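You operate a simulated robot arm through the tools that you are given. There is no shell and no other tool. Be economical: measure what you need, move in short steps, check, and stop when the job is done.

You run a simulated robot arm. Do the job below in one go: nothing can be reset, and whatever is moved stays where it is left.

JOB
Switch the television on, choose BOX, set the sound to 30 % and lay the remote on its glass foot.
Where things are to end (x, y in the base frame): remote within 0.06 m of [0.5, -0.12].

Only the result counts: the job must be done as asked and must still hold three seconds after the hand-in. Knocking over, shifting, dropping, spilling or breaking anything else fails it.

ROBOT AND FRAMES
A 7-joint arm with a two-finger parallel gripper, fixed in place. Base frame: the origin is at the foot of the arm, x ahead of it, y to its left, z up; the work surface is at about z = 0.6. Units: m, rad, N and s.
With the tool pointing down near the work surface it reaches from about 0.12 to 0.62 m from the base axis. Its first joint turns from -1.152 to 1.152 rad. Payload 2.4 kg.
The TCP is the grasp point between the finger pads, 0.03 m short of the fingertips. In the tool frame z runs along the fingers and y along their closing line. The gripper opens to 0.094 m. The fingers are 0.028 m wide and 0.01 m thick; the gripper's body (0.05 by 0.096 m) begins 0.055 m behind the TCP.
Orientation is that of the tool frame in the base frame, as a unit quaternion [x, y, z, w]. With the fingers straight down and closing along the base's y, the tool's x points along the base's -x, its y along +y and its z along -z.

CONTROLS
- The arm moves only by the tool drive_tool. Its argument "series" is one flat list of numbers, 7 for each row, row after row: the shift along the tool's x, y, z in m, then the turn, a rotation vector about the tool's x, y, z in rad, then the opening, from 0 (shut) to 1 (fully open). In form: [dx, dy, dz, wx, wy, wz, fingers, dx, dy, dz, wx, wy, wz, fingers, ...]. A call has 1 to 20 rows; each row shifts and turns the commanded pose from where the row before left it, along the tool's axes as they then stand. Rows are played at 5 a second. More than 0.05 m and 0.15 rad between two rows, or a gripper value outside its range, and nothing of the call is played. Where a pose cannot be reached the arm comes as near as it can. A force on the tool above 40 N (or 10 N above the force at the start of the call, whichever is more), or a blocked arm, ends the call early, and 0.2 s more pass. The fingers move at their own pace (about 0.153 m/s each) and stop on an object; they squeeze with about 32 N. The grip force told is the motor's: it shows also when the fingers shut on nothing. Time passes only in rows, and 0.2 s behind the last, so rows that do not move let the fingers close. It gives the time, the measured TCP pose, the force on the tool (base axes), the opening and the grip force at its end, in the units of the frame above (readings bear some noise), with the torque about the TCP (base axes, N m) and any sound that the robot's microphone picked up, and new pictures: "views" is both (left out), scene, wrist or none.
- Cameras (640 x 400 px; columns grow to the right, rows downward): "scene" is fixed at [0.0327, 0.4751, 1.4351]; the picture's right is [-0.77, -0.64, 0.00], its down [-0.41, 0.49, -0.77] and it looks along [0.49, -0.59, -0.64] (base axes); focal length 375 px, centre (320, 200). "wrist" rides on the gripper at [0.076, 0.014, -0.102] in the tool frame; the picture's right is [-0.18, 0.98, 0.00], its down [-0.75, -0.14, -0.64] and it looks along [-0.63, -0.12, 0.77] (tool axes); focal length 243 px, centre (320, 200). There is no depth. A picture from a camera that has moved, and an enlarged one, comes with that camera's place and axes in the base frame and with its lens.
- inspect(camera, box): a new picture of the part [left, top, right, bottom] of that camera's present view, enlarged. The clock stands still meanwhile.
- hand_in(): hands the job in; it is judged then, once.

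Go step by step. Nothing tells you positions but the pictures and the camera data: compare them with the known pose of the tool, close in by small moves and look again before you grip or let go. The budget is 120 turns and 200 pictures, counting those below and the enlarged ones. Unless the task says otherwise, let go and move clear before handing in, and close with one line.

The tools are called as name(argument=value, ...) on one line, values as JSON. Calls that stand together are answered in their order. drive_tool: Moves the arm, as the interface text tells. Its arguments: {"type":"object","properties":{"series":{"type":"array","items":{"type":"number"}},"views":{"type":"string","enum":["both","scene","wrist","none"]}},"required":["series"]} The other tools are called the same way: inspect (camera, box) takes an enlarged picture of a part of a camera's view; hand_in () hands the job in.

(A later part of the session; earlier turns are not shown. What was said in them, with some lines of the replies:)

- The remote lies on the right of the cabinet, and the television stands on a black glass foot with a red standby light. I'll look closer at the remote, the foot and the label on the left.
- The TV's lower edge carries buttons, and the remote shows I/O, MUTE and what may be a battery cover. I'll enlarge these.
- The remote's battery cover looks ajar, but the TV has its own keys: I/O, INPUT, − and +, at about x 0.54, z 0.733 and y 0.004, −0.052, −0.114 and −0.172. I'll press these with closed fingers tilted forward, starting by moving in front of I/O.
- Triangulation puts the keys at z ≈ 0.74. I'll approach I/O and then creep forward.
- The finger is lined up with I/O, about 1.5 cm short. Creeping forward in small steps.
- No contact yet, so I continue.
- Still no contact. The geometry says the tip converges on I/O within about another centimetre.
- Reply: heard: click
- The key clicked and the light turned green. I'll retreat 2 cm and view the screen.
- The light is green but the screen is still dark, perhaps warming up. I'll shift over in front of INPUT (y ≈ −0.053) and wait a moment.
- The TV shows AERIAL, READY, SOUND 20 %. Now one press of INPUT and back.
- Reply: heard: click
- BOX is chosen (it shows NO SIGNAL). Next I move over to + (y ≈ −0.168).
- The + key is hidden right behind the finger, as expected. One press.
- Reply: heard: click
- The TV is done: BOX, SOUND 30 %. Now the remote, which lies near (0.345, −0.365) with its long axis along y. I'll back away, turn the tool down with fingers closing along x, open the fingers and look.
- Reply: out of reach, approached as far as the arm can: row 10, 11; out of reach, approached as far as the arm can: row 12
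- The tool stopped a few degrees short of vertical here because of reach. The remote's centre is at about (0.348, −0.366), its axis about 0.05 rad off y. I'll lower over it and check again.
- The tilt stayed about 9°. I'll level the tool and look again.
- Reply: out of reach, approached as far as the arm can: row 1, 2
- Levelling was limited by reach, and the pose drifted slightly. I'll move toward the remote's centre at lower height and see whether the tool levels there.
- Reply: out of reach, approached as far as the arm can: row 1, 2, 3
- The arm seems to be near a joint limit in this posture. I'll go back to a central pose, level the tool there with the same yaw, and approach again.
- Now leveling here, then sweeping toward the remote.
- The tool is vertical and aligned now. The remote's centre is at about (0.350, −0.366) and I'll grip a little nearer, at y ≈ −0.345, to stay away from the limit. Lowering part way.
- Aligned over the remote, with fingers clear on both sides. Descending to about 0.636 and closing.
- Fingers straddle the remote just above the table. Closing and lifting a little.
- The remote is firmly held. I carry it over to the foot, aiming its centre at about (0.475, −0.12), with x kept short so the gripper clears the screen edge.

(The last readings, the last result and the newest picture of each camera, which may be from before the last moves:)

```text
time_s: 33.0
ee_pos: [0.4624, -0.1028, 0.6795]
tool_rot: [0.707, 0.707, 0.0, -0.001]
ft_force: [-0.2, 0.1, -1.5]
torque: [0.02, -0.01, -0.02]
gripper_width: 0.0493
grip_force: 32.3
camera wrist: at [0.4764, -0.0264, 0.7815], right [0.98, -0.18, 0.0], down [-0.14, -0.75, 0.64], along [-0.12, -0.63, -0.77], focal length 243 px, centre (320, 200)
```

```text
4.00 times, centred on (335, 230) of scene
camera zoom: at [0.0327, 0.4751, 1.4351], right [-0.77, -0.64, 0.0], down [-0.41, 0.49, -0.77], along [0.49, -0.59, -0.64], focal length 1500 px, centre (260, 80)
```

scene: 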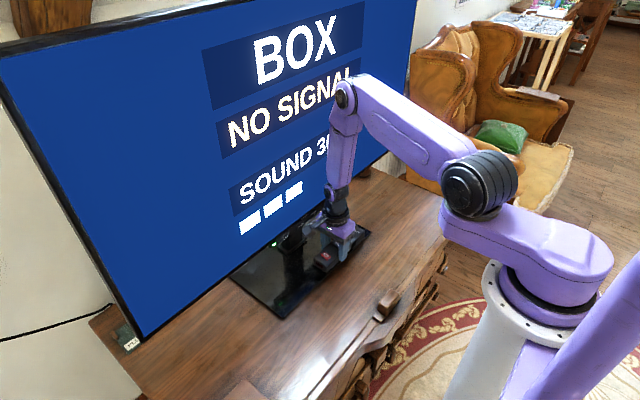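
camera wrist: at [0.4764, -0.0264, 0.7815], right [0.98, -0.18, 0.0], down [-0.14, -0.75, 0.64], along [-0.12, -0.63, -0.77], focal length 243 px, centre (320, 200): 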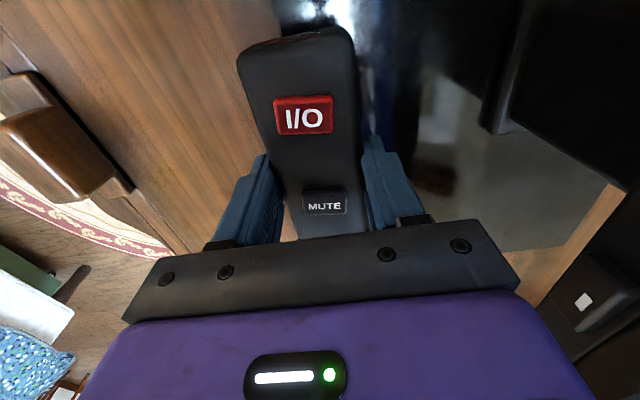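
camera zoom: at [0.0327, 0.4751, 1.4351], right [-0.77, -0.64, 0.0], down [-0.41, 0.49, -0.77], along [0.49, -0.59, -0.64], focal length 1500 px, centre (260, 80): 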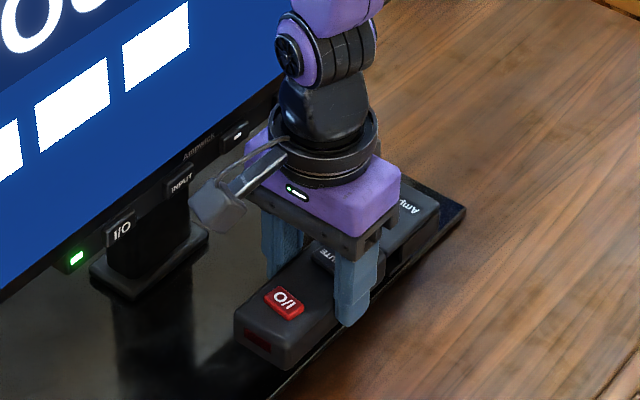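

The foot's front edge is at x ≈ 0.45, so I shift 2 cm forward to rest the remote fully on the glass. Then I lower gently.

drive_tool(series=[0, 0.01, 0, 0, 0, 0, 0, 0, 0.0095, 0, 0, 0, 0, 0, 0, 0, 0.01, 0, 0, 0, 0, 0, 0, 0.008, 0, 0, 0, 0, 0, 0, 0.004, 0, 0, 0, 0, 0, 0, 0, 0, 0, 0, 0], views="both")

inspect(camera="scene", box=[270, 180, 400, 280])

```text
time_s: 34.4
ee_pos: [0.4817, -0.103, 0.6588]
tool_rot: [0.707, 0.707, -0.001, 0.001]
ft_force: [0.5, -0.1, -1.4]
torque: [0.07, -0.01, -0.02]
gripper_width: 0.049
grip_force: 32.2
camera wrist: at [0.4965, -0.0261, 0.7613], right [0.98, -0.18, 0.0], down [-0.14, -0.75, 0.64], along [-0.12, -0.63, -0.77], focal length 243 px, centre (320, 200)
```

scene: 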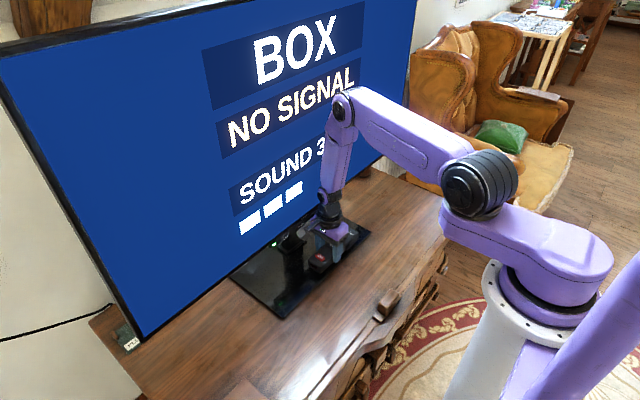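
wrist: 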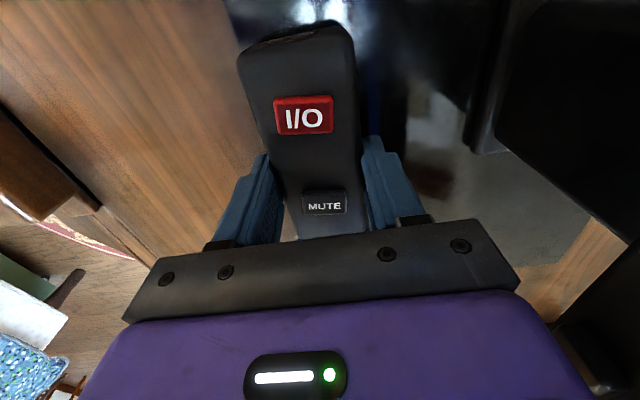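

```text
4.00 times, centred on (335, 230) of scene
camera zoom: at [0.0327, 0.4751, 1.4351], right [-0.77, -0.64, 0.0], down [-0.41, 0.49, -0.77], along [0.49, -0.59, -0.64], focal length 1500 px, centre (260, 80)
```

zoom: 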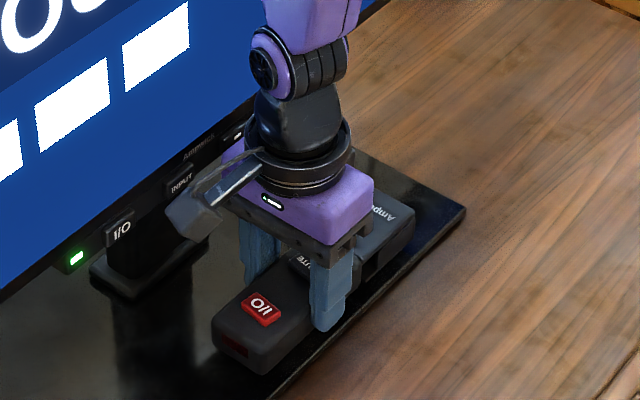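

The remote is over the glass. Lowering in 2 mm steps until contact shows.

drive_tool(series=[0, 0, 0.003, 0, 0, 0, 0, 0, 0, 0.002, 0, 0, 0, 0, 0, 0, 0.002, 0, 0, 0, 0, 0, 0, 0.002, 0, 0, 0, 0], views="none")

inspect(camera="scene", box=[310, 210, 390, 280])

```text
time_s: 35.4
ee_pos: [0.4833, -0.1033, 0.6508]
tool_rot: [0.707, 0.707, -0.001, 0.0]
ft_force: [0.0, 0.5, -1.9]
torque: [0.07, -0.02, 0.06]
gripper_width: 0.0494
grip_force: 31.9
```

```text
5.71 times, centred on (350, 245) of scene
camera zoom: at [0.0327, 0.4751, 1.4351], right [-0.77, -0.64, 0.0], down [-0.41, 0.49, -0.77], along [0.49, -0.59, -0.64], focal length 2142 px, centre (149, -57)
```

zoom: 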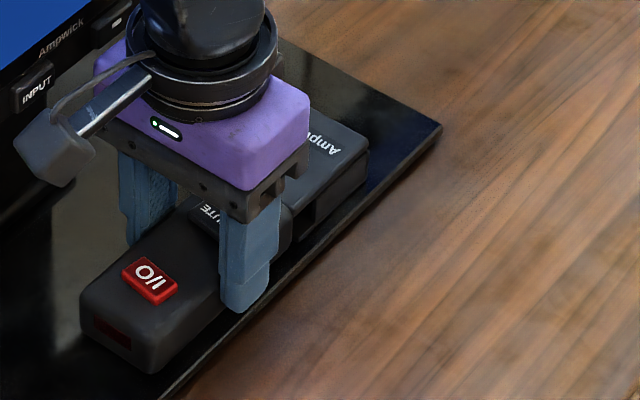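

drive_tool(series=[0, 0, 0.0015, 0, 0, 0, 0, 0, 0, 0.0015, 0, 0, 0, 0], views="none")

```text
time_s: 36.0
ee_pos: [0.4833, -0.1017, 0.647]
tool_rot: [0.707, 0.708, -0.001, 0.0]
ft_force: [-6.5, 2.0, 24.3]
torque: [0.01, 0.14, -0.04]
gripper_width: 0.0496
grip_force: 32.0
```

Contact made (24 N). I ease up a millimetre, open just enough, and look.

drive_tool(series=[0, 0, -0.001, 0, 0, 0, 0, 0, 0, 0, 0, 0, 0, 0.62, 0, 0, 0, 0, 0, 0, 0.68, 0, 0, 0, 0, 0, 0, 0.68], views="both")

inspect(camera="scene", box=[310, 210, 390, 280])

```text
time_s: 37.0
ee_pos: [0.4821, -0.1025, 0.6488]
tool_rot: [0.708, 0.707, 0.0, 0.0]
ft_force: [0.2, -0.2, 0.6]
torque: [0.0, -0.01, 0.01]
gripper_width: 0.0638
grip_force: 0.0
camera wrist: at [0.4968, -0.0262, 0.7508], right [0.98, -0.18, 0.0], down [-0.14, -0.75, 0.64], along [-0.12, -0.63, -0.77], focal length 243 px, centre (320, 200)
```

scene: 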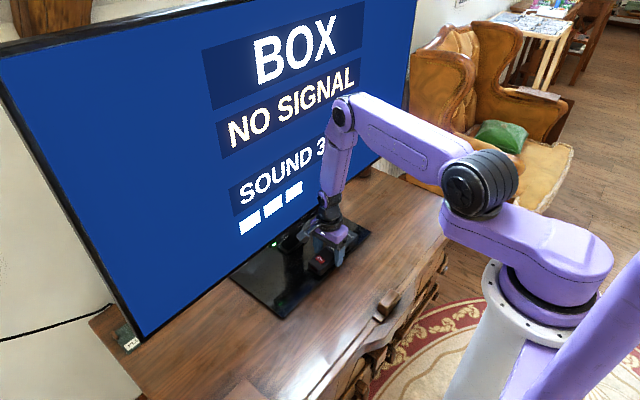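
wrist: 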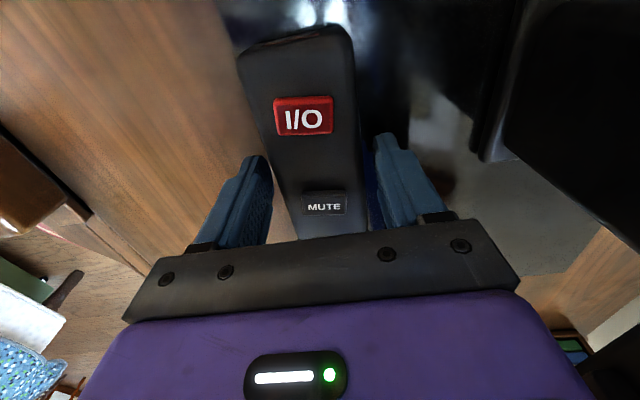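

```text
5.71 times, centred on (350, 245) of scene
camera zoom: at [0.0327, 0.4751, 1.4351], right [-0.77, -0.64, 0.0], down [-0.41, 0.49, -0.77], along [0.49, -0.59, -0.64], focal length 2142 px, centre (149, -57)
```

zoom: 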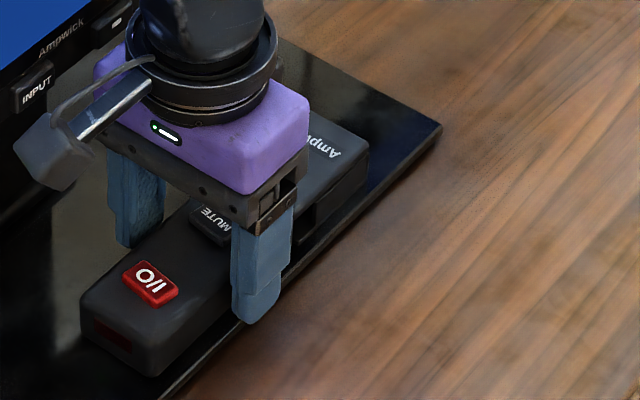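

The remote rests flat on the glass. I'll lift straight up, then back away from the screen.

drive_tool(series=[0, 0, -0.01, 0, 0, 0, 0.68, 0, 0, -0.02, 0, 0, 0, 0.68, 0, 0, -0.02, 0, 0, 0, 0.68, 0, -0.03, -0.02, 0, 0, 0, 0.68, 0, -0.04, -0.02, 0, 0, 0, 0.68, 0, -0.04, -0.02, 0, 0, 0, 0.68, 0, 0, -0.02, 0, 0, 0, 0.68, 0, 0, 0, 0, 0, 0, 0.68], views="both")

inspect(camera="scene", box=[250, 190, 390, 280])

```text
time_s: 38.8
ee_pos: [0.3719, -0.1018, 0.7779]
tool_rot: [0.708, 0.707, -0.001, 0.0]
ft_force: [0.6, 0.5, 0.5]
torque: [0.01, 0.01, -0.02]
gripper_width: 0.0637
grip_force: 0.1
camera wrist: at [0.3862, -0.0255, 0.8801], right [0.98, -0.18, 0.0], down [-0.14, -0.75, 0.64], along [-0.12, -0.63, -0.77], focal length 243 px, centre (320, 200)
```

scene: 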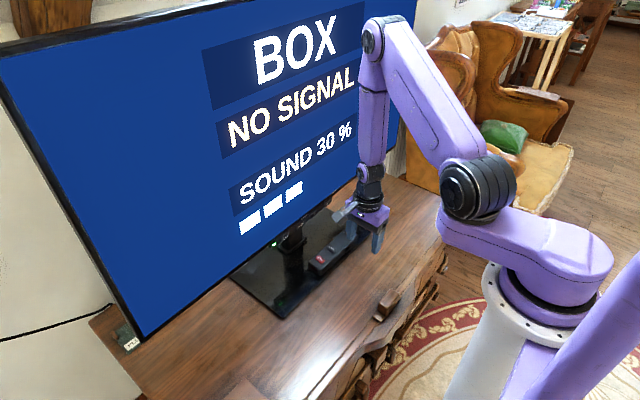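
wrist: 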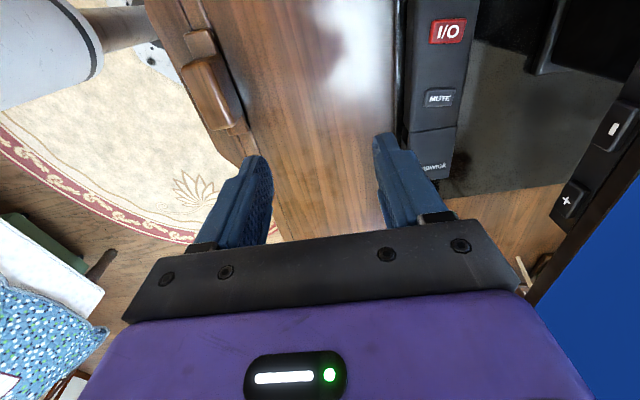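

```text
4.44 times, centred on (320, 235) of scene
camera zoom: at [0.0327, 0.4751, 1.4351], right [-0.77, -0.64, 0.0], down [-0.41, 0.49, -0.77], along [0.49, -0.59, -0.64], focal length 1666 px, centre (320, 44)
```

zoom: 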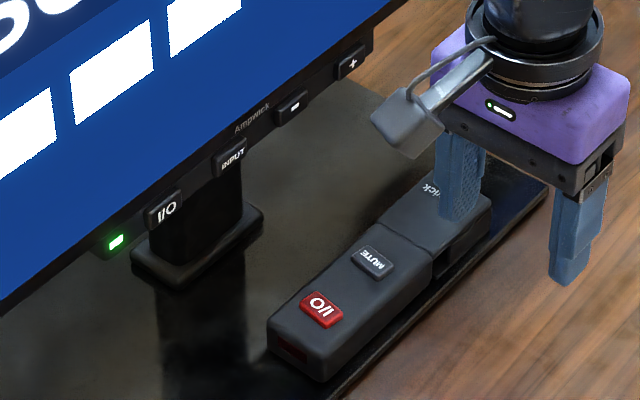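

The TV is on with BOX and SOUND 30 % showing, and the remote lies on the glass foot at about (0.486, −0.121). The arm is clear, so I hand in.

hand_in()

```text
The job is handed in.
```

The job is handed in: the television is on, set to BOX with the sound at 30 %. The remote lies flat on the glass foot at about (0.486, −0.121), roughly 1.4 cm from the target. BOX shows NO SIGNAL on the screen; I left that alone, as the job only asked to choose the input.
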